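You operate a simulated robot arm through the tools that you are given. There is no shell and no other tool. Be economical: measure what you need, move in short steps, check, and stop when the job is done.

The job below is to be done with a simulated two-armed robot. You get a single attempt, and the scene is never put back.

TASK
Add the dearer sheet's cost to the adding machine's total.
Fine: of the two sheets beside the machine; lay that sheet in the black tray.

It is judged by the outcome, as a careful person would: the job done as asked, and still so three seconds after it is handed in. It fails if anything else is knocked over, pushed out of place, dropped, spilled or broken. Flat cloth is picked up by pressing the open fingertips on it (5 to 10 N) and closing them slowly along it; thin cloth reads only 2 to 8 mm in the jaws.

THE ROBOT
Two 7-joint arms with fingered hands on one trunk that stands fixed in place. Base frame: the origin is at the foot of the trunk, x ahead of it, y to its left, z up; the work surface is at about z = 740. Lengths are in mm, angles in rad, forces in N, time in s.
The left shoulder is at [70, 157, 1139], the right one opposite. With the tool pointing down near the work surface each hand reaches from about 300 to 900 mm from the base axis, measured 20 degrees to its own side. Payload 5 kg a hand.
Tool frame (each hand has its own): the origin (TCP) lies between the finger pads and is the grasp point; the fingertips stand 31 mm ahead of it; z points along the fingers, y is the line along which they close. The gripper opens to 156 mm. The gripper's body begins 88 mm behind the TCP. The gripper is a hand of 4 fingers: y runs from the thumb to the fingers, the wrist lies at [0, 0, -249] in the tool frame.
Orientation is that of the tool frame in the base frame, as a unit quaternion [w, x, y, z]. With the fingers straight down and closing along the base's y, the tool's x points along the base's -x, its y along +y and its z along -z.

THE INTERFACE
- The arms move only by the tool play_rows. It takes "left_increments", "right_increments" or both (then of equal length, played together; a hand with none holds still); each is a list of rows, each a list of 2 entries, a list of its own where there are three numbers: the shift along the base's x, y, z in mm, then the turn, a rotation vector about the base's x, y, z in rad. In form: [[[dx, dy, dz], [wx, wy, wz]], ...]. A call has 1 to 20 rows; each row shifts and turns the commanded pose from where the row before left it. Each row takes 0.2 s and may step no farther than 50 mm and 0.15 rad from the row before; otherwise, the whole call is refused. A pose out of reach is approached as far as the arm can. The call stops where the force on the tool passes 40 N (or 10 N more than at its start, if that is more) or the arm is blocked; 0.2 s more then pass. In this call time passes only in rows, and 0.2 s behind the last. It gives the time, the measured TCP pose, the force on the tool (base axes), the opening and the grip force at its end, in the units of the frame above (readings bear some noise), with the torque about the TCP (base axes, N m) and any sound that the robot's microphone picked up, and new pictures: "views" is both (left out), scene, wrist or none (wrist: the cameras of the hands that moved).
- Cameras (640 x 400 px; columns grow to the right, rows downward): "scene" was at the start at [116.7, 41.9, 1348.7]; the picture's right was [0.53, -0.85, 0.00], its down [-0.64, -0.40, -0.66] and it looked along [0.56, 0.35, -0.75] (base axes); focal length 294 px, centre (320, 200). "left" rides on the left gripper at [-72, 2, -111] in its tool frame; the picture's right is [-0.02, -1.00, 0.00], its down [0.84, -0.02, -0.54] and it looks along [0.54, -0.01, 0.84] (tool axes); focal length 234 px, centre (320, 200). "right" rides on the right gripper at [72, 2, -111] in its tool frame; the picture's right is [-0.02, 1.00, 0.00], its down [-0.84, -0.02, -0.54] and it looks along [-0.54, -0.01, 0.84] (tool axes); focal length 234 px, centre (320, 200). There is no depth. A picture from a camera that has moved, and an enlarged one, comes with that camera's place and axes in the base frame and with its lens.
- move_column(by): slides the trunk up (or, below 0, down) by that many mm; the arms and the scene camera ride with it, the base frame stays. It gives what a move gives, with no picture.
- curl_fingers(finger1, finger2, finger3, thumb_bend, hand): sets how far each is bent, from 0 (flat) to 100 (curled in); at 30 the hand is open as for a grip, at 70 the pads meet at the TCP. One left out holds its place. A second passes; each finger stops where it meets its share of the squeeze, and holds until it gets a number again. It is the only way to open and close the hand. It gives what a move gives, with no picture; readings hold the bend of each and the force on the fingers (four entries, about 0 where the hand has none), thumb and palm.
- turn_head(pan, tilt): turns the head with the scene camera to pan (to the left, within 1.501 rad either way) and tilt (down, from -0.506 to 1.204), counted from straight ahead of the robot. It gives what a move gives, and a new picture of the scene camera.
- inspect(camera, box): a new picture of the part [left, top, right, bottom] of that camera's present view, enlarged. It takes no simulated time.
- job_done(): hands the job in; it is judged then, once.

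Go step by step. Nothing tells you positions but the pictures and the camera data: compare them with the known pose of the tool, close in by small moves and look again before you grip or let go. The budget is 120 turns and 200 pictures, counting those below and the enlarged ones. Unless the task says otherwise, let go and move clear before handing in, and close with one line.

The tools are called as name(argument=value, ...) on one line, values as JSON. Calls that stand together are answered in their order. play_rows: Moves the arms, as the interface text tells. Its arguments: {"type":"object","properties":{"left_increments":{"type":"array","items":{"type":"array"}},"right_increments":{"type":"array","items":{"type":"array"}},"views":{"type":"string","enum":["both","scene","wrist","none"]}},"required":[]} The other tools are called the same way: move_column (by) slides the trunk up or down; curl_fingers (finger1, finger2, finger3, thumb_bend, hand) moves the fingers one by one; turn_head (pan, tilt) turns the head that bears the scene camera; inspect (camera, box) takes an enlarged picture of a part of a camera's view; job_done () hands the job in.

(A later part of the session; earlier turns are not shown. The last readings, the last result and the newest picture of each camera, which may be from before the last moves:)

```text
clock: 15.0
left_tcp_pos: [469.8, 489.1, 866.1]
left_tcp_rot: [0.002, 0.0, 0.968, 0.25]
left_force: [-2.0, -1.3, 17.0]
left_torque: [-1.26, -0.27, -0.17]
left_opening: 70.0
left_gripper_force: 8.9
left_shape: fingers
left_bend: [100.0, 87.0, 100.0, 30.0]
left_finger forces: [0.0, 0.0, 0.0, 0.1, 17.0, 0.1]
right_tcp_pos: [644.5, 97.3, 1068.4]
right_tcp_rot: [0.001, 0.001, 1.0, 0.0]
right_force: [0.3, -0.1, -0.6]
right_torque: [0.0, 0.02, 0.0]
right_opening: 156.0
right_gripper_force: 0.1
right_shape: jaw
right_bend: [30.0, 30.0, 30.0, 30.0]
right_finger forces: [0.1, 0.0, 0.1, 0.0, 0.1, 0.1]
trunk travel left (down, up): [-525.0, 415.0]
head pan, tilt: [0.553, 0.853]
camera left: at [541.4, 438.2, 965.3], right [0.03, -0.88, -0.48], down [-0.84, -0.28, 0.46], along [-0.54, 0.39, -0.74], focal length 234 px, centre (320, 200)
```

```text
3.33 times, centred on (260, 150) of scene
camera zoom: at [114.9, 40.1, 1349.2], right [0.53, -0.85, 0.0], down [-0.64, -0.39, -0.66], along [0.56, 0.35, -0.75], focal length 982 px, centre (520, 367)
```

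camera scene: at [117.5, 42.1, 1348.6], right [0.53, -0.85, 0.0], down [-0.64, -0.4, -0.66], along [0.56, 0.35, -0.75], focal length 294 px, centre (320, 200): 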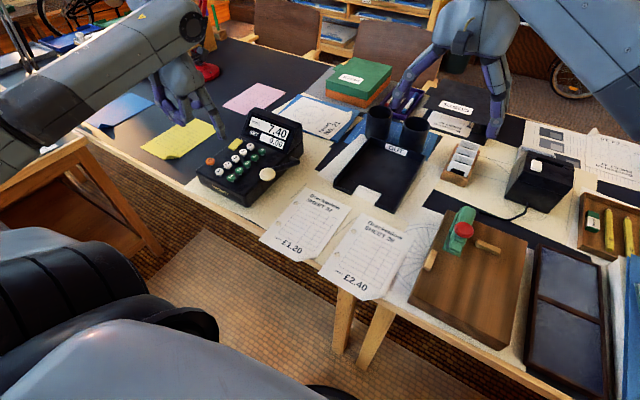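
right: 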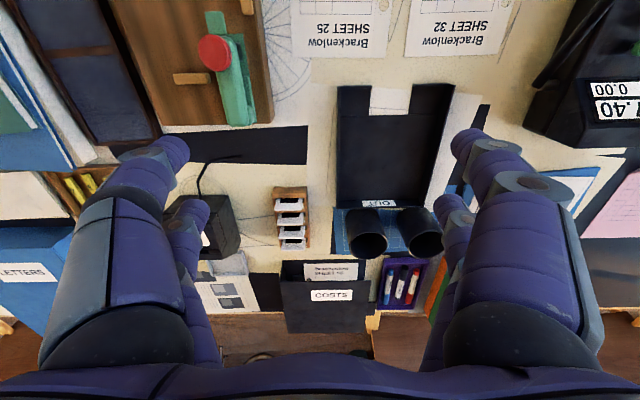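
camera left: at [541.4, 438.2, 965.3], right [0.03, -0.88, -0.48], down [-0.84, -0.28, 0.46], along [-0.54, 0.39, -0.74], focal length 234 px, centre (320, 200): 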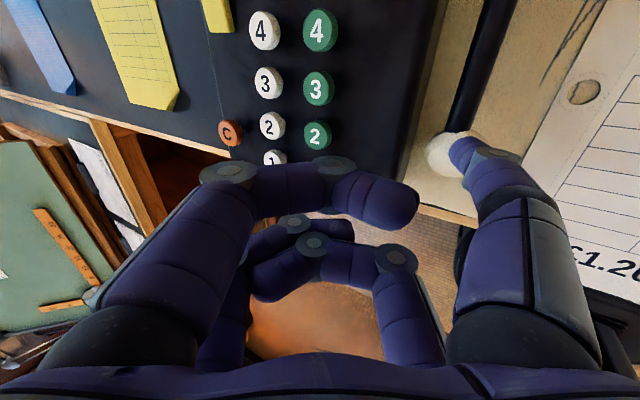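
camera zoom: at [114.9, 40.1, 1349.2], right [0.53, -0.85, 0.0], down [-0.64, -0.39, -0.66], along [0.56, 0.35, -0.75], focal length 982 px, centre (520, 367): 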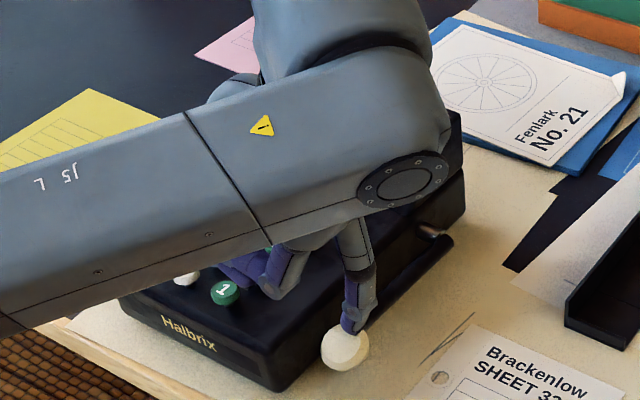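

The lever is at its stop (17 N). I lift away, letting it return, and read the display.

play_rows(left_increments=[[[0, 0, 8], [0, 0, 0]], [[0, 0, 15], [0, 0, 0]], [[0, 0, 20], [0, 0, 0]], [[0, 0, 25], [0, 0, 0]], [[0, 20, 30], [-0.1, 0, 0]], [[-20, 40, 20], [-0.1, 0, 0]], [[-20, 40, 20], [-0.1, 0, 0]]], views="wrist")

inspect(camera="scene", box=[200, 90, 320, 210])

```text
clock: 16.6
left_tcp_pos: [431.3, 590.2, 1000.5]
left_tcp_rot: [-0.001, 0.001, 0.995, 0.098]
left_force: [0.9, 0.1, -1.0]
left_torque: [-0.01, -0.02, -0.01]
left_opening: 70.4
left_gripper_force: 0.0
left_shape: fingers
left_bend: [100.0, 87.0, 100.0, 30.0]
left_finger forces: [0.0, 0.0, 0.1, 0.1, 0.0, 0.1]
right_tcp_pos: [644.0, 99.0, 1069.2]
right_tcp_rot: [0.001, 0.0, 1.0, -0.001]
right_force: [-0.8, 0.2, -0.7]
right_torque: [-0.01, -0.02, -0.01]
right_opening: 156.0
right_gripper_force: 0.0
right_shape: jaw
right_bend: [30.0, 30.0, 30.0, 30.0]
right_finger forces: [0.1, 0.0, 0.1, 0.1, 0.0, 0.1]
trunk travel left (down, up): [-525.0, 415.0]
head pan, tilt: [0.553, 0.853]
camera left: at [501.4, 570.2, 1109.8], right [0.02, -0.98, -0.2], down [-0.84, -0.13, 0.53], along [-0.55, 0.15, -0.82], focal length 234 px, centre (320, 200)
```

left: 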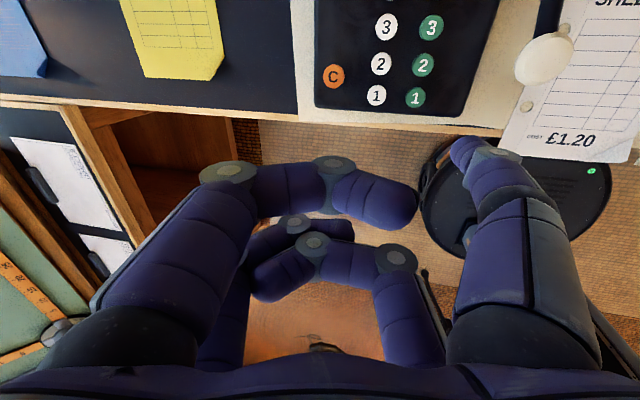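

```text
3.33 times, centred on (260, 150) of scene
camera zoom: at [115.0, 42.7, 1348.8], right [0.53, -0.85, 0.0], down [-0.64, -0.4, -0.66], along [0.56, 0.34, -0.75], focal length 982 px, centre (520, 367)
```

zoom: 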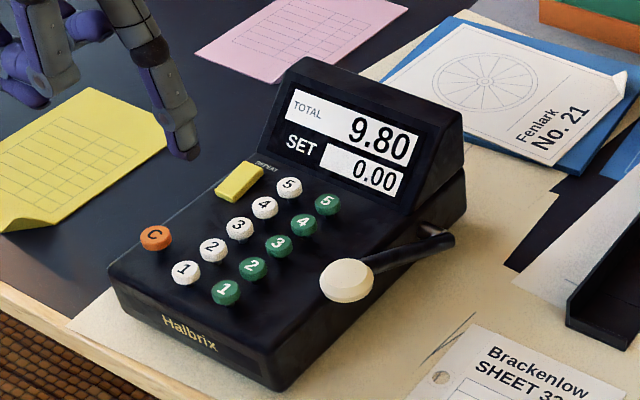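

The total reads 9.80 (7.40 + 2.40) and SET is back to 0.00, so the addition is done. Next is Sheet 25: I bring the right hand back to look at its near edge and the tray from above.

play_rows(right_increments=[[[-45, 5, -10], [0, 0, 0]], [[-45, 5, -20], [0, 0, 0]], [[-45, 5, -20], [0, 0, 0]], [[-45, 5, -20], [0, 0, 0]], [[-35, 5, -20], [0, 0, 0]]], left_increments=[[[0, 20, 10], [0, 0, 0]], [[0, 20, 10], [-0.05, 0, 0]], [[0, 0, 0], [-0.05, 0, 0]], [[0, 0, 0], [-0.05, 0, 0]], [[0, 0, 0], [-0.05, 0, 0]]], views="both")

```text
clock: 17.8
left_tcp_pos: [430.9, 630.4, 1021.9]
left_tcp_rot: [0.0, 0.0, 1.0, 0.0]
left_force: [0.7, -0.1, 0.2]
left_torque: [0.0, 0.0, 0.01]
left_opening: 70.4
left_gripper_force: 0.0
left_shape: fingers
left_bend: [100.0, 87.0, 100.0, 30.0]
left_finger forces: [0.1, 0.0, 0.0, 0.0, 0.0, 0.1]
right_tcp_pos: [430.1, 121.3, 978.6]
right_tcp_rot: [0.0, 0.0, 1.0, 0.001]
right_force: [0.1, 0.2, 0.1]
right_torque: [-0.02, 0.02, 0.03]
right_opening: 156.0
right_gripper_force: 0.0
right_shape: jaw
right_bend: [30.0, 30.0, 30.0, 30.0]
right_finger forces: [0.0, 0.1, 0.1, 0.0, 0.0, 0.0]
trunk travel left (down, up): [-525.0, 415.0]
head pan, tilt: [0.553, 0.853]
camera scene: at [116.5, 42.0, 1348.8], right [0.53, -0.85, 0.0], down [-0.64, -0.4, -0.66], along [0.56, 0.35, -0.75], focal length 294 px, centre (320, 200)
camera right: at [358.7, 121.8, 1089.7], right [0.02, 1.0, 0.0], down [0.84, -0.02, 0.55], along [0.55, -0.01, -0.84], focal length 234 px, centre (320, 200)
camera left: at [502.8, 633.0, 1133.1], right [0.02, -1.0, 0.0], down [-0.84, -0.02, 0.54], along [-0.54, -0.01, -0.84], focal length 234 px, centre (320, 200)
```

scene: 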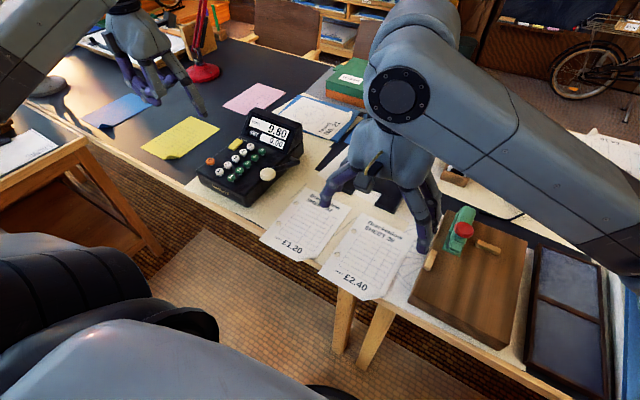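
right: 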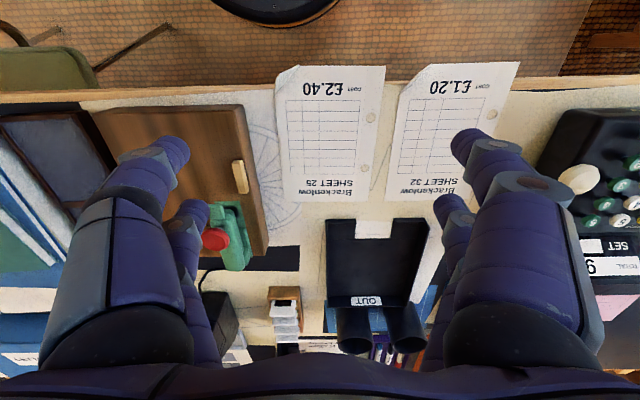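
left: 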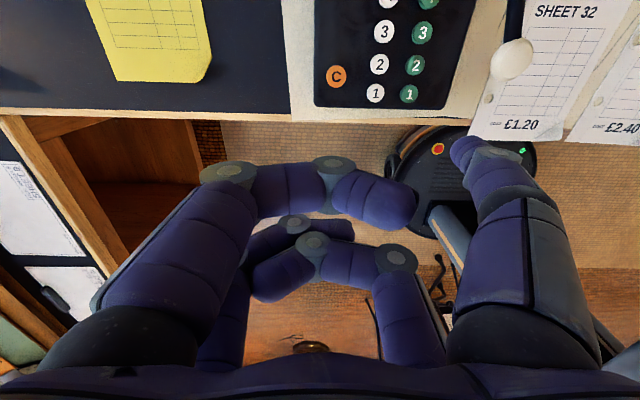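

inspect(camera="right", box=[240, 50, 400, 150])

inspect(camera="right", box=[250, 180, 450, 320])

```text
4.00 times, centred on (320, 100) of right
camera zoom: at [358.7, 121.8, 1089.7], right [0.02, 1.0, 0.0], down [0.84, -0.02, 0.55], along [0.55, -0.01, -0.84], focal length 937 px, centre (320, 600)
```

zoom: 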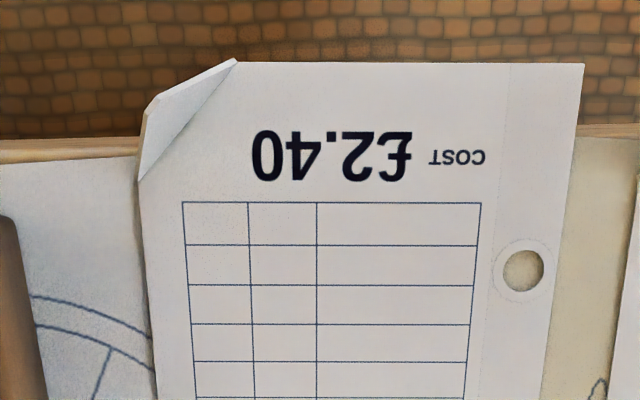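

```text
2.86 times, centred on (350, 250) of right
camera zoom: at [358.7, 121.8, 1089.7], right [0.02, 1.0, 0.0], down [0.84, -0.02, 0.55], along [0.55, -0.01, -0.84], focal length 669 px, centre (234, 57)
```

zoom: 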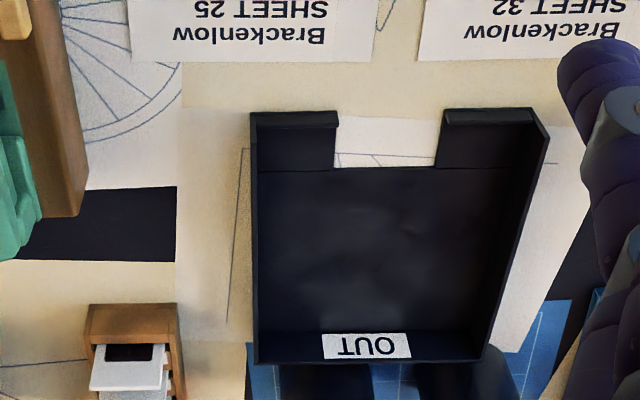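

Sheet 25's near edge overhangs the table (edge at x≈399, paper to x≈378), with a folded-up corner; the tray has a finger notch facing me centred y≈211. I plan to pinch the overhang at the sheet's centre with the thumb under and fingers above, so I first turn the right hand to close along x.

play_rows(right_increments=[[[0, 0, 0], [0, 0, -0.1428]], [[0, 0, 0], [0, 0, -0.1428]], [[0, 0, 0], [0, 0, -0.1428]], [[0, 0, 0], [0, 0, -0.1428]], [[0, 0, 0], [0, 0, -0.1428]], [[0, 0, 0], [0, 0, -0.1428]], [[0, 0, 0], [0, 0, -0.1428]], [[0, 0, 0], [0, 0, -0.1428]], [[0, 0, 0], [0, 0, -0.1428]], [[0, 0, 0], [0, 0, -0.1428]], [[0, 0, 0], [0, 0, -0.1428]]], views="both")

```text
clock: 20.2
left_tcp_pos: [430.9, 630.5, 1021.3]
left_tcp_rot: [0.0, 0.0, 1.0, 0.0]
left_force: [0.2, -0.4, -0.5]
left_torque: [0.0, -0.03, 0.05]
left_opening: 70.3
left_gripper_force: 0.1
left_shape: fingers
left_bend: [100.0, 87.0, 100.0, 30.0]
left_finger forces: [0.1, 0.1, 0.0, 0.0, 0.0, 0.0]
right_tcp_pos: [429.8, 123.1, 976.4]
right_tcp_rot: [0.001, 0.708, 0.706, 0.0]
right_force: [0.0, -0.1, -0.4]
right_torque: [-0.02, 0.01, -0.02]
right_opening: 156.0
right_gripper_force: 0.0
right_shape: jaw
right_bend: [30.0, 30.0, 30.0, 30.0]
right_finger forces: [0.0, 0.0, 0.0, 0.0, 0.0, 0.0]
trunk travel left (down, up): [-525.0, 415.0]
head pan, tilt: [0.553, 0.853]
camera scene: at [116.7, 41.9, 1348.7], right [0.53, -0.85, 0.0], down [-0.64, -0.4, -0.66], along [0.56, 0.35, -0.75], focal length 294 px, centre (320, 200)
camera right: at [433.8, 192.8, 1089.0], right [1.0, -0.03, 0.0], down [-0.02, -0.84, 0.55], along [-0.01, -0.54, -0.84], focal length 234 px, centre (320, 200)
```

scene: 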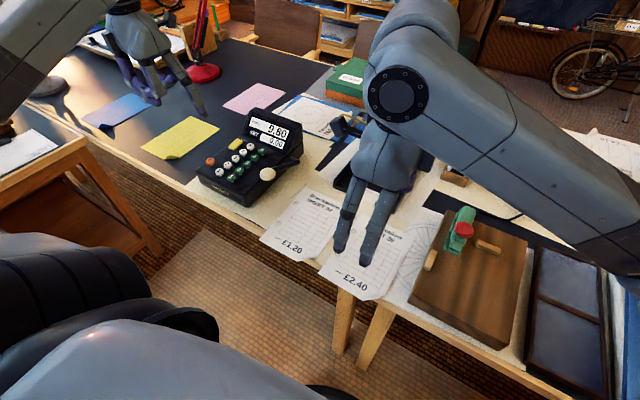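
right: 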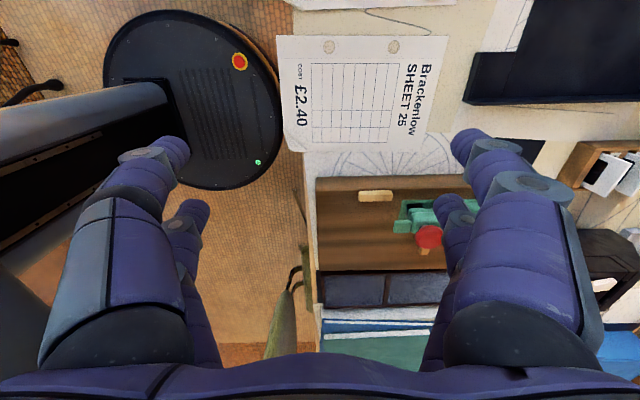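

Now I tilt the hand 0.7 rad so the thumb side drops in front of the table edge, staging above and in front of the sheet.

play_rows(right_increments=[[[-16, 3, -20], [0, -0.14, 0]], [[-16, 3, -20], [0, -0.14, 0]], [[-16, 3, -20], [0, -0.14, 0]], [[-16, 3, -20], [0, -0.14, 0]], [[-16, 2, -20], [0, -0.14, 0]]], views="both")

```text
clock: 21.6
left_tcp_pos: [431.4, 630.8, 1021.0]
left_tcp_rot: [0.0, 0.001, 1.0, 0.0]
left_force: [-0.8, 0.1, 0.2]
left_torque: [0.01, 0.02, -0.05]
left_opening: 70.4
left_gripper_force: 0.0
left_shape: fingers
left_bend: [100.0, 87.0, 100.0, 30.0]
left_finger forces: [0.0, 0.0, 0.1, 0.1, 0.1, 0.0]
right_tcp_pos: [379.5, 133.7, 890.1]
right_tcp_rot: [0.248, 0.683, 0.64, 0.249]
right_force: [-0.2, -0.1, -0.6]
right_torque: [-0.01, 0.01, 0.03]
right_opening: 156.1
right_gripper_force: 0.1
right_shape: jaw
right_bend: [30.0, 30.0, 30.0, 30.0]
right_finger forces: [0.0, 0.0, 0.1, 0.1, 0.0, 0.0]
trunk travel left (down, up): [-525.0, 415.0]
head pan, tilt: [0.553, 0.853]
stopped in row 5 (right hand): the arm was blocked; the commanded pose is now the measured one
camera scene: at [116.6, 41.4, 1348.7], right [0.53, -0.85, 0.0], down [-0.64, -0.4, -0.66], along [0.56, 0.35, -0.75], focal length 294 px, centre (320, 200)
camera right: at [313.0, 205.8, 977.0], right [0.75, -0.08, 0.66], down [-0.42, -0.82, 0.38], along [0.51, -0.56, -0.65], focal length 234 px, centre (320, 200)
```

scene: 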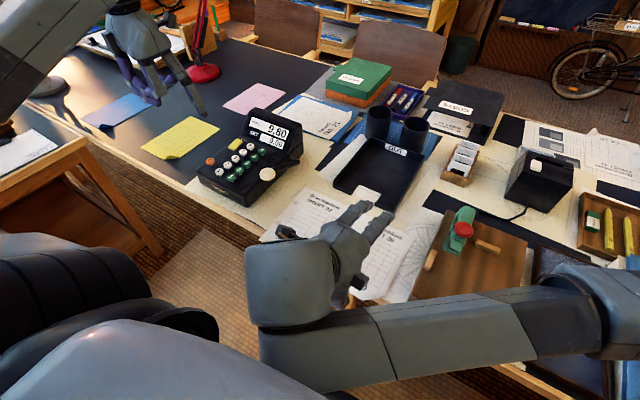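
right: 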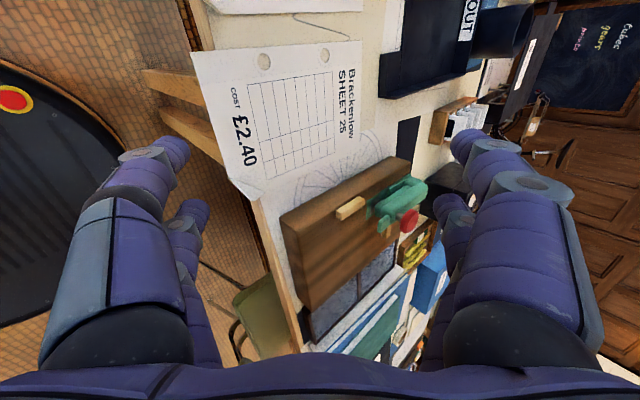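

The arm got blocked, likely because it is folded so close to the body. Raising the trunk will give the arm more room to reach down.

move_column(by=220)

play_rows(right_increments=[[[0, 0, -30], [0, 0, 0]], [[0, 0, -40], [0, 0, 0]], [[0, 0, -40], [0, 0, 0]], [[0, 0, -40], [0, 0, 0]], [[0, 0, -40], [0, 0, 0]]], views="both")

```text
clock: 23.9
left_tcp_pos: [431.5, 630.6, 1241.7]
left_tcp_rot: [0.0, 0.0, 1.0, 0.0]
left_force: [0.0, 0.2, 0.3]
left_torque: [-0.02, 0.0, -0.01]
left_opening: 70.3
left_gripper_force: 0.0
left_shape: fingers
left_bend: [100.0, 87.0, 100.0, 30.0]
left_finger forces: [0.0, 0.0, 0.0, 0.0, 0.0, 0.0]
right_tcp_pos: [379.0, 135.0, 1110.6]
right_tcp_rot: [0.247, 0.684, 0.64, 0.248]
right_force: [0.5, -0.4, -0.4]
right_torque: [-0.01, -0.03, 0.04]
right_opening: 156.0
right_gripper_force: 0.0
right_shape: jaw
right_bend: [30.0, 30.0, 30.0, 30.0]
right_finger forces: [0.0, 0.0, 0.0, 0.0, 0.0, 0.1]
trunk travel left (down, up): [-745.0, 195.0]
head pan, tilt: [0.553, 0.853]
```

```text
clock: 25.1
left_tcp_pos: [430.2, 630.4, 1242.1]
left_tcp_rot: [0.0, 0.001, 1.0, -0.001]
left_force: [-0.8, -0.9, 1.1]
left_torque: [0.0, -0.01, -0.01]
left_opening: 70.2
left_gripper_force: 0.0
left_shape: fingers
left_bend: [100.0, 87.0, 100.0, 30.0]
left_finger forces: [0.1, 0.0, 0.0, 0.0, 0.0, 0.0]
right_tcp_pos: [377.5, 135.3, 922.3]
right_tcp_rot: [0.247, 0.683, 0.64, 0.25]
right_force: [0.4, -0.1, 0.6]
right_torque: [0.02, -0.02, 0.02]
right_opening: 156.0
right_gripper_force: 0.0
right_shape: jaw
right_bend: [30.0, 30.0, 30.0, 30.0]
right_finger forces: [0.0, 0.1, 0.0, 0.1, 0.0, 0.1]
trunk travel left (down, up): [-745.0, 195.0]
head pan, tilt: [0.553, 0.853]
camera scene: at [115.9, 41.6, 1568.9], right [0.53, -0.85, 0.0], down [-0.64, -0.4, -0.66], along [0.56, 0.35, -0.75], focal length 294 px, centre (320, 200)
camera right: at [310.4, 207.2, 1009.0], right [0.75, -0.08, 0.66], down [-0.42, -0.83, 0.38], along [0.51, -0.56, -0.65], focal length 234 px, centre (320, 200)
```

scene: 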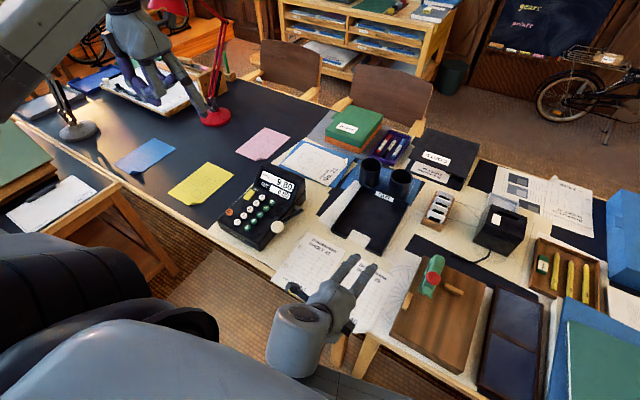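
right: 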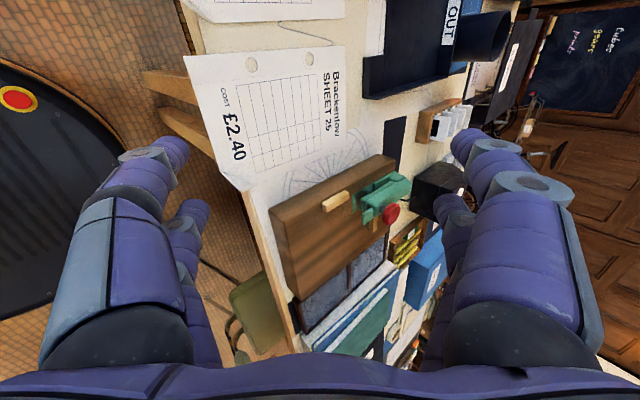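

Clear now. I partially close the hand in free air to learn where the tips come together.

curl_fingers(hand="right", finger1=58, finger2=58, finger3=58, thumb_bend=58)

inspect(camera="right", box=[0, 0, 640, 400])

inspect(camera="scene", box=[240, 230, 420, 390])

```text
clock: 26.1
left_tcp_pos: [432.1, 630.1, 1240.5]
left_tcp_rot: [0.0, 0.0, 1.0, 0.0]
left_force: [-0.1, -0.1, -0.2]
left_torque: [0.01, 0.02, 0.01]
left_opening: 70.4
left_gripper_force: 0.1
left_shape: fingers
left_bend: [100.0, 87.0, 100.0, 30.0]
left_finger forces: [0.0, 0.0, 0.0, 0.0, 0.0, 0.1]
right_tcp_pos: [378.8, 133.7, 920.8]
right_tcp_rot: [0.248, 0.684, 0.639, 0.249]
right_force: [-0.1, 0.1, 0.1]
right_torque: [0.01, -0.05, -0.03]
right_opening: 53.8
right_gripper_force: 0.1
right_shape: fingers
right_bend: [57.0, 57.0, 57.0, 57.0]
right_finger forces: [0.0, 0.0, 0.1, 0.1, 0.0, 0.0]
trunk travel left (down, up): [-745.0, 195.0]
head pan, tilt: [0.553, 0.853]
```

```text
1.00 times, centred on (320, 200) of right (not enlarged: the box is as wide or as high as the picture)
camera zoom: at [312.3, 206.3, 1007.9], right [0.75, -0.08, 0.66], down [-0.42, -0.82, 0.38], along [0.51, -0.56, -0.65], focal length 234 px, centre (320, 200)
```

zoom: 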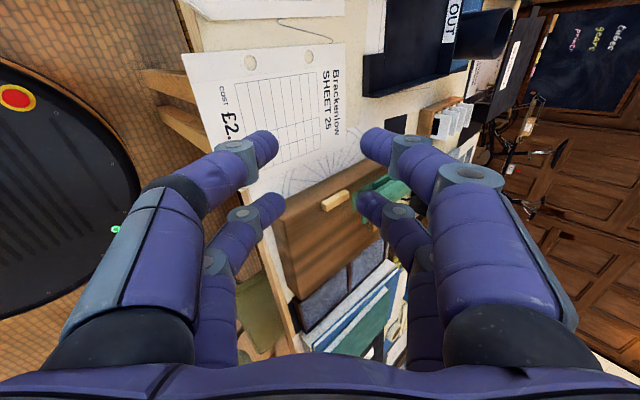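

```text
2.50 times, centred on (330, 310) of scene
camera zoom: at [116.5, 41.9, 1568.7], right [0.53, -0.85, 0.0], down [-0.64, -0.4, -0.66], along [0.56, 0.35, -0.75], focal length 736 px, centre (295, -75)
```

zoom: 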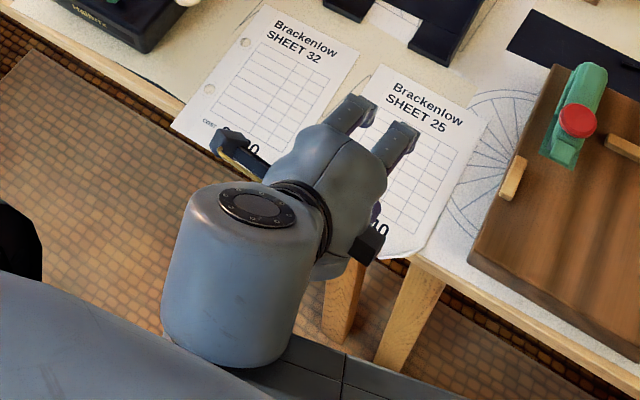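

Digits sit in two pairs 50 mm apart, tips ~31 mm ahead of the TCP and opening 54 mm. I descend to a point just in front of and above the sheet's edge.

play_rows(right_increments=[[[-17, 3, -30], [0, 0, 0]], [[0, 0, -35], [0, 0, 0]], [[0, 0, -30], [0, 0, 0]], [[0, 0, -26], [0, 0, 0]]], views="both")

```text
clock: 27.1
left_tcp_pos: [430.1, 630.9, 1241.4]
left_tcp_rot: [0.0, 0.0, 1.0, 0.0]
left_force: [-0.8, 0.3, 0.4]
left_torque: [-0.02, 0.02, 0.03]
left_opening: 70.2
left_gripper_force: 0.0
left_shape: fingers
left_bend: [100.0, 87.0, 100.0, 30.0]
left_finger forces: [0.0, 0.0, 0.0, 0.1, 0.0, 0.1]
right_tcp_pos: [361.3, 139.2, 801.8]
right_tcp_rot: [0.249, 0.683, 0.639, 0.249]
right_force: [-1.5, 0.4, 0.0]
right_torque: [0.01, 0.02, -0.01]
right_opening: 53.6
right_gripper_force: 0.0
right_shape: fingers
right_bend: [57.0, 57.0, 57.0, 57.0]
right_finger forces: [0.0, 0.0, 0.1, 0.0, 0.0, 0.1]
trunk travel left (down, up): [-745.0, 195.0]
head pan, tilt: [0.553, 0.853]
camera scene: at [115.5, 42.3, 1568.8], right [0.53, -0.85, 0.0], down [-0.64, -0.4, -0.66], along [0.56, 0.35, -0.75], focal length 294 px, centre (320, 200)
camera right: at [295.0, 211.0, 888.1], right [0.75, -0.08, 0.66], down [-0.42, -0.82, 0.38], along [0.51, -0.56, -0.65], focal length 234 px, centre (320, 200)
```

scene: 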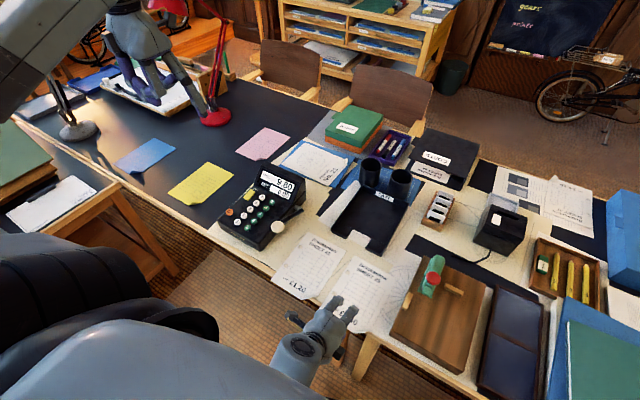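
right: 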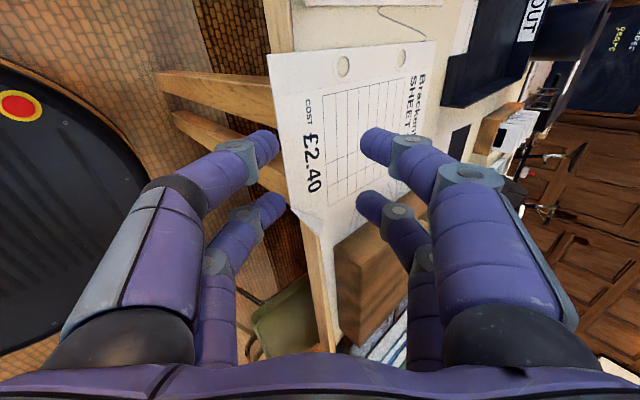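

Alignment looks right: lower digits in front of the edge, upper digits over the sheet. I descend further.

play_rows(right_increments=[[[0, -2, -15], [0, 0, 0]], [[2, 0, -12], [0, 0, 0]]], views="wrist")

inspect(camera="scene", box=[270, 230, 410, 350])

```text
clock: 27.7
left_tcp_pos: [430.5, 631.5, 1241.1]
left_tcp_rot: [0.0, -0.001, 1.0, 0.0]
left_force: [-0.5, 0.3, 0.2]
left_torque: [0.0, -0.03, 0.02]
left_opening: 70.3
left_gripper_force: 0.1
left_shape: fingers
left_bend: [100.0, 87.0, 100.0, 30.0]
left_finger forces: [0.0, 0.0, 0.0, 0.1, 0.0, 0.1]
right_tcp_pos: [365.2, 136.4, 773.7]
right_tcp_rot: [0.248, 0.684, 0.64, 0.248]
right_force: [0.8, 0.1, 0.4]
right_torque: [0.01, -0.01, -0.01]
right_opening: 53.6
right_gripper_force: 0.1
right_shape: fingers
right_bend: [57.0, 57.0, 57.0, 57.0]
right_finger forces: [0.0, 0.0, 0.0, 0.1, 0.0, 0.1]
trunk travel left (down, up): [-745.0, 195.0]
head pan, tilt: [0.553, 0.853]
camera right: at [297.6, 208.5, 859.1], right [0.75, -0.08, 0.66], down [-0.42, -0.82, 0.38], along [0.51, -0.56, -0.65], focal length 234 px, centre (320, 200)
```

right: 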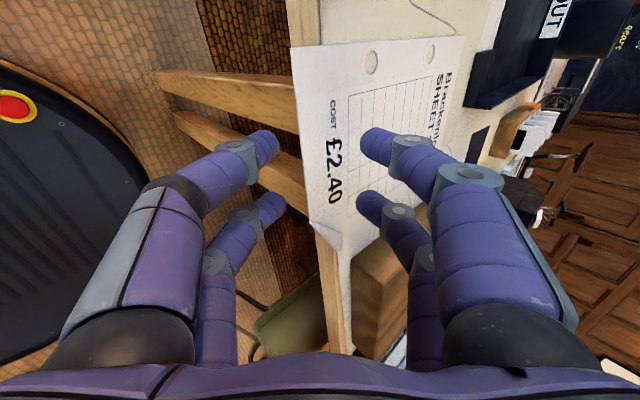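

```text
3.33 times, centred on (340, 290) of scene
camera zoom: at [116.4, 42.2, 1568.7], right [0.53, -0.85, 0.0], down [-0.64, -0.4, -0.66], along [0.56, 0.35, -0.75], focal length 982 px, centre (253, -100)
```

zoom: 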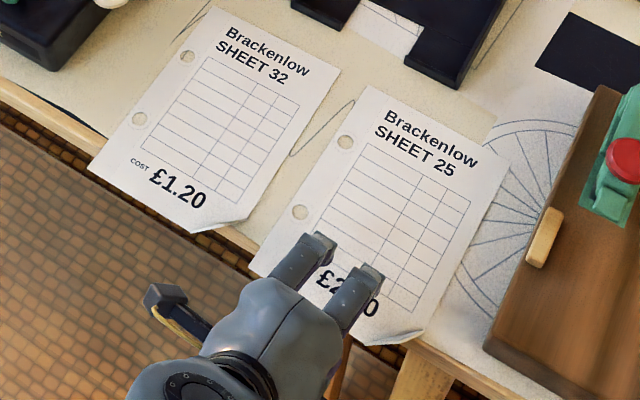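

I move slightly forward and down to the pinch position, then check.

play_rows(right_increments=[[[4, 0, -3], [0, 0, 0]], [[4, 0, -3], [0, 0, 0]]], views="none")

curl_fingers(hand="right", finger1=63, finger2=63, finger3=63, thumb_bend=63)

inspect(camera="right", box=[200, 60, 460, 260])

inspect(camera="scene", box=[290, 250, 410, 350])

```text
clock: 28.3
left_tcp_pos: [430.8, 631.0, 1240.6]
left_tcp_rot: [-0.001, 0.0, 1.0, 0.001]
left_force: [-0.2, 0.4, -0.3]
left_torque: [-0.02, -0.01, 0.02]
left_opening: 70.4
left_gripper_force: 0.0
left_shape: fingers
left_bend: [100.0, 87.0, 100.0, 30.0]
left_finger forces: [0.0, 0.0, 0.0, 0.0, 0.0, 0.0]
right_tcp_pos: [371.2, 136.2, 764.7]
right_tcp_rot: [0.248, 0.684, 0.64, 0.248]
right_force: [0.2, 0.2, -0.7]
right_torque: [0.01, 0.01, 0.02]
right_opening: 53.7
right_gripper_force: 0.0
right_shape: fingers
right_bend: [57.0, 57.0, 57.0, 57.0]
right_finger forces: [0.0, 0.0, 0.1, 0.0, 0.0, 0.0]
trunk travel left (down, up): [-745.0, 195.0]
head pan, tilt: [0.553, 0.853]
```

```text
clock: 29.3
left_tcp_pos: [432.1, 630.2, 1241.7]
left_tcp_rot: [0.0, -0.001, 1.0, 0.0]
left_force: [0.2, -1.4, 0.5]
left_torque: [-0.01, 0.04, 0.0]
left_opening: 70.4
left_gripper_force: 0.0
left_shape: fingers
left_bend: [100.0, 87.0, 100.0, 30.0]
left_finger forces: [0.0, 0.0, 0.0, 0.1, 0.0, 0.0]
right_tcp_pos: [370.4, 136.2, 765.8]
right_tcp_rot: [0.247, 0.684, 0.64, 0.249]
right_force: [0.5, -0.3, -1.0]
right_torque: [-0.01, -0.03, 0.01]
right_opening: 30.7
right_gripper_force: 0.0
right_shape: fingers
right_bend: [63.0, 63.0, 63.0, 63.0]
right_finger forces: [0.0, 0.1, 0.0, 0.0, 0.1, 0.0]
trunk travel left (down, up): [-745.0, 195.0]
head pan, tilt: [0.553, 0.853]
```

```text
2.00 times, centred on (330, 160) of right
camera zoom: at [304.8, 207.9, 853.0], right [0.75, -0.08, 0.66], down [-0.42, -0.82, 0.38], along [0.51, -0.56, -0.65], focal length 468 px, centre (300, 280)
```

zoom: 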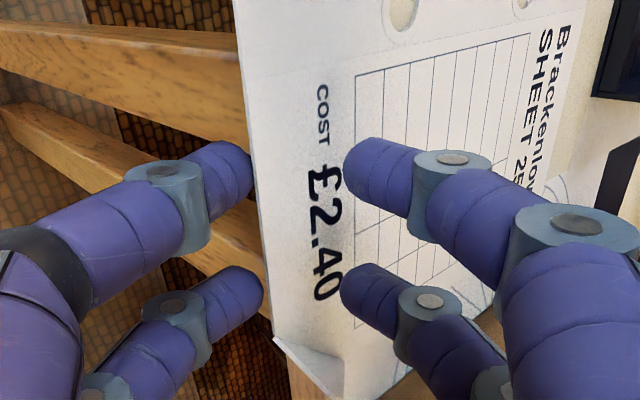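

```text
4.00 times, centred on (350, 300) of scene
camera zoom: at [116.6, 42.0, 1568.7], right [0.53, -0.85, 0.0], down [-0.64, -0.4, -0.66], along [0.56, 0.35, -0.75], focal length 1178 px, centre (200, -200)
```

zoom: 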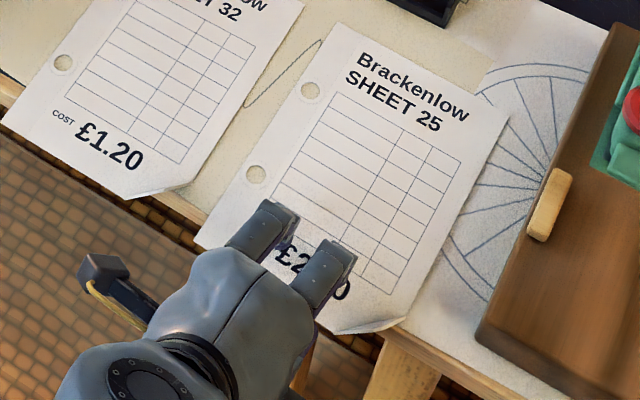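

Lower tips should be just under the overhang, upper tips above it. I close further in small amounts.

curl_fingers(hand="right", finger1=67, finger2=67, finger3=67, thumb_bend=67)

inspect(camera="right", box=[200, 60, 460, 260])

inspect(camera="scene", box=[290, 250, 410, 350])

```text
clock: 30.3
left_tcp_pos: [430.4, 631.1, 1241.9]
left_tcp_rot: [0.0, 0.001, 1.0, 0.0]
left_force: [-0.2, -0.2, 0.1]
left_torque: [0.01, 0.0, 0.01]
left_opening: 70.3
left_gripper_force: 0.0
left_shape: fingers
left_bend: [100.0, 87.0, 100.0, 30.0]
left_finger forces: [0.1, 0.0, 0.1, 0.0, 0.0, 0.1]
right_tcp_pos: [369.5, 134.3, 766.1]
right_tcp_rot: [0.248, 0.683, 0.64, 0.249]
right_force: [0.1, 1.1, -0.2]
right_torque: [-0.02, 0.01, 0.01]
right_opening: 16.0
right_gripper_force: 0.4
right_shape: fingers
right_bend: [67.0, 67.0, 67.0, 67.0]
right_finger forces: [0.0, 0.0, 0.0, 0.1, 0.1, 0.1]
trunk travel left (down, up): [-745.0, 195.0]
head pan, tilt: [0.553, 0.853]
```

```text
2.00 times, centred on (330, 160) of right
camera zoom: at [304.8, 207.8, 853.0], right [0.75, -0.08, 0.66], down [-0.42, -0.82, 0.38], along [0.51, -0.56, -0.65], focal length 468 px, centre (300, 280)
```

zoom: 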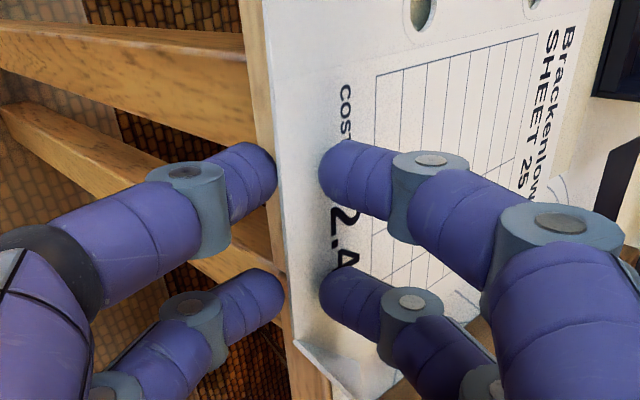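

```text
4.00 times, centred on (350, 300) of scene
camera zoom: at [116.6, 41.9, 1568.7], right [0.53, -0.85, 0.0], down [-0.64, -0.4, -0.66], along [0.56, 0.35, -0.75], focal length 1178 px, centre (200, -200)
```

zoom: 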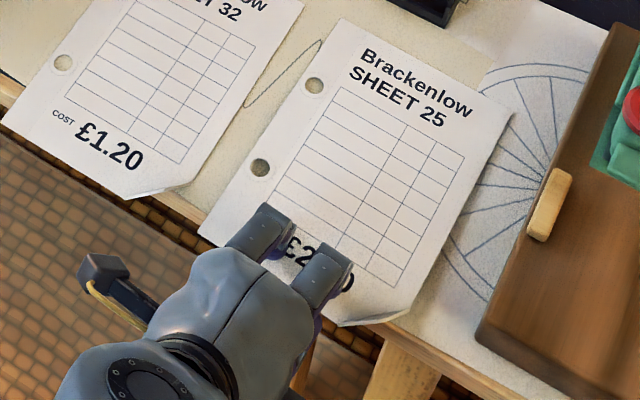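

The lower tips met the edge rather than going under, nudging the sheet ~10 mm inward. I'll reopen, press the upper fingertips on the sheet and drag it back toward me for more overhang.

curl_fingers(hand="right", finger1=57, finger2=57, finger3=57, thumb_bend=57)

play_rows(right_increments=[[[5, 0, -2], [0, 0, 0]], [[4, 0, -3], [0, 0, 0]], [[0, 0, -3], [0, 0, 0]]], views="wrist")

inspect(camera="scene", box=[290, 250, 410, 350])

```text
clock: 31.3
left_tcp_pos: [431.9, 631.1, 1241.6]
left_tcp_rot: [0.0, 0.0, 1.0, 0.0]
left_force: [-0.4, -0.3, -0.9]
left_torque: [0.0, -0.01, -0.03]
left_opening: 70.2
left_gripper_force: 0.1
left_shape: fingers
left_bend: [100.0, 87.0, 100.0, 30.0]
left_finger forces: [0.1, 0.0, 0.0, 0.1, 0.1, 0.0]
right_tcp_pos: [371.0, 135.9, 766.1]
right_tcp_rot: [0.248, 0.684, 0.64, 0.249]
right_force: [0.0, 0.3, 0.6]
right_torque: [0.02, 0.01, -0.02]
right_opening: 56.5
right_gripper_force: 0.0
right_shape: fingers
right_bend: [56.0, 56.0, 56.0, 56.0]
right_finger forces: [0.0, 0.1, 0.0, 0.0, 0.1, 0.0]
trunk travel left (down, up): [-745.0, 195.0]
head pan, tilt: [0.553, 0.853]
```

```text
clock: 32.1
left_tcp_pos: [431.5, 630.7, 1240.7]
left_tcp_rot: [0.0, 0.0, 1.0, 0.001]
left_force: [-0.8, 0.0, 0.9]
left_torque: [0.0, 0.02, 0.01]
left_opening: 70.7
left_gripper_force: 0.0
left_shape: fingers
left_bend: [100.0, 87.0, 100.0, 30.0]
left_finger forces: [0.0, 0.0, 0.0, 0.0, 0.0, 0.0]
right_tcp_pos: [380.4, 135.7, 757.6]
right_tcp_rot: [0.248, 0.684, 0.64, 0.248]
right_force: [-0.3, 0.3, -0.2]
right_torque: [0.01, 0.01, 0.01]
right_opening: 56.7
right_gripper_force: 0.0
right_shape: fingers
right_bend: [56.0, 56.0, 56.0, 56.0]
right_finger forces: [0.0, 0.0, 0.0, 0.0, 0.0, 0.1]
trunk travel left (down, up): [-745.0, 195.0]
head pan, tilt: [0.553, 0.853]
camera right: at [313.9, 208.0, 844.6], right [0.75, -0.08, 0.66], down [-0.42, -0.82, 0.38], along [0.51, -0.56, -0.65], focal length 234 px, centre (320, 200)
```

right: 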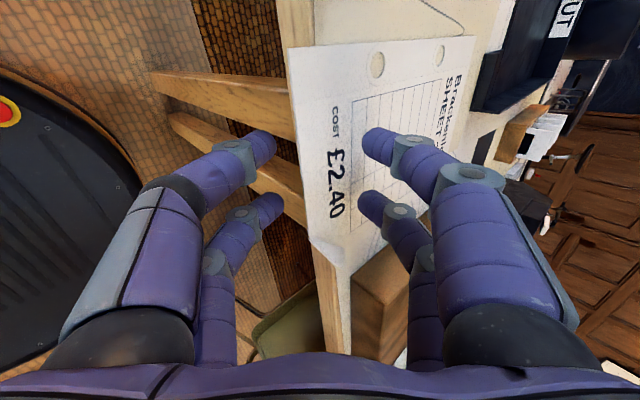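

```text
4.00 times, centred on (350, 300) of scene
camera zoom: at [116.4, 42.0, 1568.7], right [0.53, -0.85, 0.0], down [-0.64, -0.4, -0.66], along [0.56, 0.35, -0.75], focal length 1178 px, centre (200, -200)
```

zoom: 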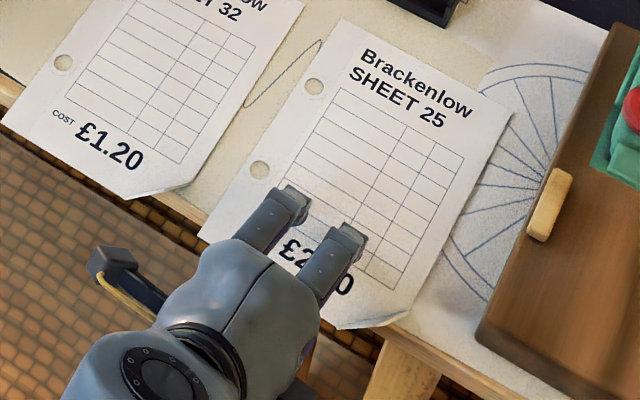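

The sheet only moved a few mm. I lower until the upper tips press on the sheet.

play_rows(right_increments=[[[4, 0, -3], [0, 0, 0]], [[2, 0, -3], [0, 0, 0]], [[0, 0, -3], [0, 0, 0]]], views="none")

```text
clock: 32.9
left_tcp_pos: [431.8, 630.3, 1241.2]
left_tcp_rot: [0.0, 0.001, 1.0, 0.0]
left_force: [-0.5, -0.6, -1.1]
left_torque: [-0.02, -0.01, -0.01]
left_opening: 70.2
left_gripper_force: 0.1
left_shape: fingers
left_bend: [100.0, 87.0, 100.0, 30.0]
left_finger forces: [0.0, 0.0, 0.0, 0.1, 0.0, 0.0]
right_tcp_pos: [386.3, 136.2, 748.7]
right_tcp_rot: [0.248, 0.684, 0.639, 0.249]
right_force: [0.2, 0.0, 0.9]
right_torque: [-0.01, -0.02, 0.02]
right_opening: 56.3
right_gripper_force: 0.6
right_shape: fingers
right_bend: [56.0, 56.0, 56.0, 56.0]
right_finger forces: [0.0, 0.6, 0.0, 0.0, 0.0, 0.0]
trunk travel left (down, up): [-745.0, 195.0]
head pan, tilt: [0.553, 0.853]
```

Light contact on the sheet. I press a little more, then drag toward me slowly.

play_rows(right_increments=[[[0, 0, -2], [0, 0, 0]], [[0, 0, -1], [0, 0, 0]], [[-3, 0, 0], [0, 0, 0]], [[-3, 0, 0], [0, 0, 0]], [[-4, 0, 0], [0, 0, 0]]], views="wrist")

inspect(camera="scene", box=[290, 250, 410, 350])

```text
clock: 34.1
left_tcp_pos: [431.3, 631.2, 1240.4]
left_tcp_rot: [0.0, 0.0, 1.0, 0.0]
left_force: [0.6, 0.5, 0.4]
left_torque: [-0.03, -0.01, 0.02]
left_opening: 70.3
left_gripper_force: 0.1
left_shape: fingers
left_bend: [100.0, 87.0, 100.0, 30.0]
left_finger forces: [0.1, 0.0, 0.0, 0.1, 0.0, 0.0]
right_tcp_pos: [375.2, 135.9, 745.8]
right_tcp_rot: [0.249, 0.683, 0.64, 0.248]
right_force: [1.2, -0.5, 3.6]
right_torque: [-0.02, -0.18, 0.01]
right_opening: 59.0
right_gripper_force: 1.7
right_shape: fingers
right_bend: [55.0, 54.0, 56.0, 56.0]
right_finger forces: [1.3, 2.0, 0.0, 0.0, 0.0, 0.0]
trunk travel left (down, up): [-745.0, 195.0]
head pan, tilt: [0.553, 0.853]
camera right: at [309.6, 207.7, 832.6], right [0.75, -0.08, 0.66], down [-0.42, -0.82, 0.38], along [0.51, -0.56, -0.65], focal length 234 px, centre (320, 200)
```

right: 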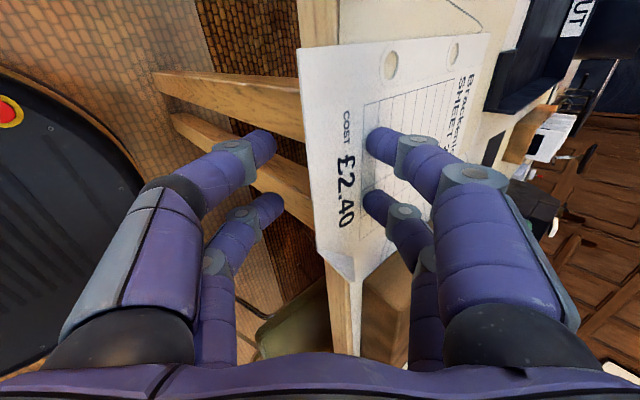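

```text
4.00 times, centred on (350, 300) of scene
camera zoom: at [116.2, 41.9, 1568.7], right [0.53, -0.85, 0.0], down [-0.64, -0.4, -0.66], along [0.56, 0.35, -0.75], focal length 1178 px, centre (200, -200)
```

zoom: 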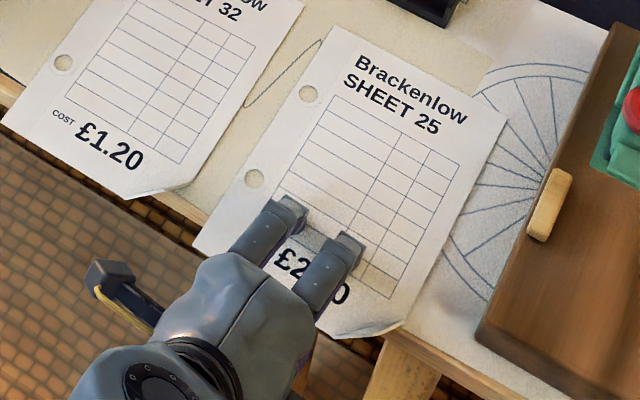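

The sheet follows the fingertips. I continue the drag by about 28 mm.

play_rows(right_increments=[[[-4, 0, 0], [0, 0, 0]], [[-4, 0, 0], [0, 0, 0]], [[-4, 0, 0], [0, 0, 0]], [[-4, 0, 0], [0, 0, 0]], [[-4, 0, 0], [0, 0, 0]], [[-4, 0, 0], [0, 0, 0]]], views="wrist")

inspect(camera="scene", box=[290, 250, 410, 350])

```text
clock: 35.5
left_tcp_pos: [431.3, 630.7, 1241.1]
left_tcp_rot: [0.0, 0.0, 1.0, -0.001]
left_force: [-0.2, -0.4, 1.2]
left_torque: [0.01, 0.05, -0.01]
left_opening: 70.5
left_gripper_force: 0.0
left_shape: fingers
left_bend: [100.0, 87.0, 100.0, 30.0]
left_finger forces: [0.0, 0.0, 0.0, 0.0, 0.1, 0.0]
right_tcp_pos: [352.2, 134.9, 746.7]
right_tcp_rot: [0.247, 0.684, 0.64, 0.249]
right_force: [1.2, 0.4, 1.9]
right_torque: [-0.01, -0.1, 0.01]
right_opening: 59.0
right_gripper_force: 1.0
right_shape: fingers
right_bend: [55.0, 54.0, 56.0, 56.0]
right_finger forces: [0.8, 1.4, 0.1, 0.1, 0.1, 0.0]
trunk travel left (down, up): [-745.0, 195.0]
head pan, tilt: [0.553, 0.853]
camera right: at [286.1, 207.5, 832.9], right [0.75, -0.08, 0.66], down [-0.42, -0.82, 0.38], along [0.51, -0.56, -0.65], focal length 234 px, centre (320, 200)
```

right: 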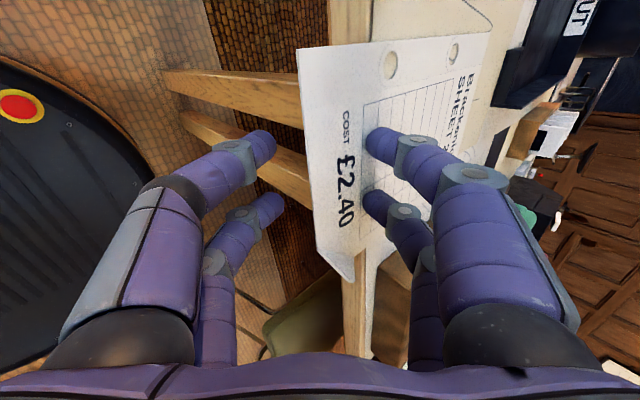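

```text
4.00 times, centred on (350, 300) of scene
camera zoom: at [116.4, 41.9, 1568.7], right [0.53, -0.85, 0.0], down [-0.64, -0.4, -0.66], along [0.56, 0.35, -0.75], focal length 1178 px, centre (200, -200)
```

zoom: 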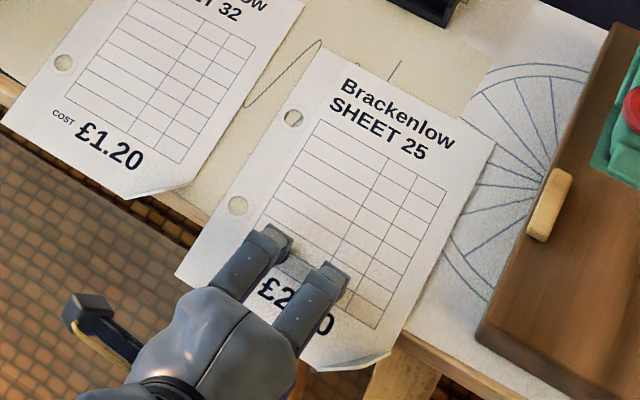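

The overhang is now ~45 mm. I lift the upper tips off, shift slightly forward so the lower tips are well under the paper, then close partway.

play_rows(right_increments=[[[0, 0, 7], [0, 0, 0]], [[3, 0, 6], [0, 0, 0]], [[4, 0, 0], [0, 0, 0]]], views="none")

curl_fingers(hand="right", finger1=62, finger2=62, finger3=62, thumb_bend=62)

inspect(camera="right", box=[200, 60, 460, 260])

```text
clock: 36.3
left_tcp_pos: [431.7, 630.9, 1240.5]
left_tcp_rot: [0.0, 0.001, 1.0, 0.0]
left_force: [0.4, -0.2, 0.6]
left_torque: [-0.03, 0.01, -0.01]
left_opening: 70.3
left_gripper_force: 0.1
left_shape: fingers
left_bend: [100.0, 87.0, 100.0, 30.0]
left_finger forces: [0.0, 0.0, 0.0, 0.0, 0.0, 0.0]
right_tcp_pos: [359.2, 134.1, 759.2]
right_tcp_rot: [0.248, 0.683, 0.64, 0.248]
right_force: [-0.4, 0.4, 0.1]
right_torque: [0.0, -0.02, -0.01]
right_opening: 57.2
right_gripper_force: 0.1
right_shape: fingers
right_bend: [56.0, 56.0, 56.0, 56.0]
right_finger forces: [0.1, 0.0, 0.0, 0.1, 0.0, 0.1]
trunk travel left (down, up): [-745.0, 195.0]
head pan, tilt: [0.553, 0.853]
```

```text
clock: 37.3
left_tcp_pos: [431.2, 629.4, 1241.9]
left_tcp_rot: [0.001, -0.001, 1.0, 0.0]
left_force: [-0.9, 0.2, -1.0]
left_torque: [0.03, 0.0, 0.03]
left_opening: 70.4
left_gripper_force: 0.1
left_shape: fingers
left_bend: [100.0, 87.0, 100.0, 30.0]
left_finger forces: [0.0, 0.0, 0.1, 0.0, 0.1, 0.0]
right_tcp_pos: [358.6, 134.8, 759.9]
right_tcp_rot: [0.247, 0.683, 0.64, 0.249]
right_force: [-0.2, 0.2, -0.7]
right_torque: [0.01, -0.01, 0.01]
right_opening: 34.1
right_gripper_force: 0.0
right_shape: fingers
right_bend: [62.0, 62.0, 62.0, 62.0]
right_finger forces: [0.1, 0.2, 0.0, 0.0, 0.0, 0.1]
trunk travel left (down, up): [-745.0, 195.0]
head pan, tilt: [0.553, 0.853]
```

```text
2.00 times, centred on (330, 160) of right
camera zoom: at [292.8, 207.0, 845.9], right [0.75, -0.08, 0.66], down [-0.42, -0.82, 0.38], along [0.51, -0.56, -0.65], focal length 468 px, centre (300, 280)
```

zoom: 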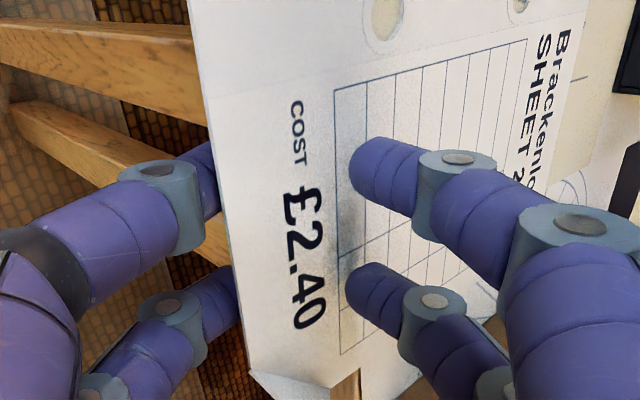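

The lower tips are now hidden beneath the paper, which is what I wanted. I close onto it.

curl_fingers(hand="right", finger1=68, finger2=68, finger3=68, thumb_bend=68)

inspect(camera="right", box=[200, 60, 460, 260])

```text
clock: 38.3
left_tcp_pos: [431.0, 630.0, 1241.3]
left_tcp_rot: [0.0, 0.0, 1.0, 0.0]
left_force: [0.2, 0.5, 0.4]
left_torque: [-0.02, 0.0, -0.03]
left_opening: 70.2
left_gripper_force: 0.2
left_shape: fingers
left_bend: [100.0, 87.0, 100.0, 30.0]
left_finger forces: [0.0, 0.1, 0.1, 0.0, 0.1, 0.0]
right_tcp_pos: [359.0, 134.9, 758.3]
right_tcp_rot: [0.248, 0.684, 0.64, 0.248]
right_force: [0.1, 1.2, 1.3]
right_torque: [-0.12, -0.26, 0.05]
right_opening: 20.7
right_gripper_force: 6.1
right_shape: fingers
right_bend: [66.0, 66.0, 67.0, 66.0]
right_finger forces: [2.8, 3.4, 0.5, 0.0, 5.0, 0.1]
trunk travel left (down, up): [-745.0, 195.0]
head pan, tilt: [0.553, 0.853]
```

```text
2.00 times, centred on (330, 160) of right
camera zoom: at [292.7, 207.0, 846.0], right [0.75, -0.08, 0.66], down [-0.42, -0.82, 0.38], along [0.51, -0.56, -0.65], focal length 468 px, centre (300, 280)
```

zoom: 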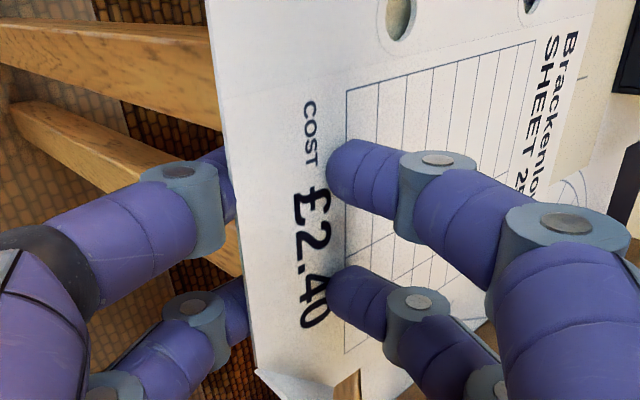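

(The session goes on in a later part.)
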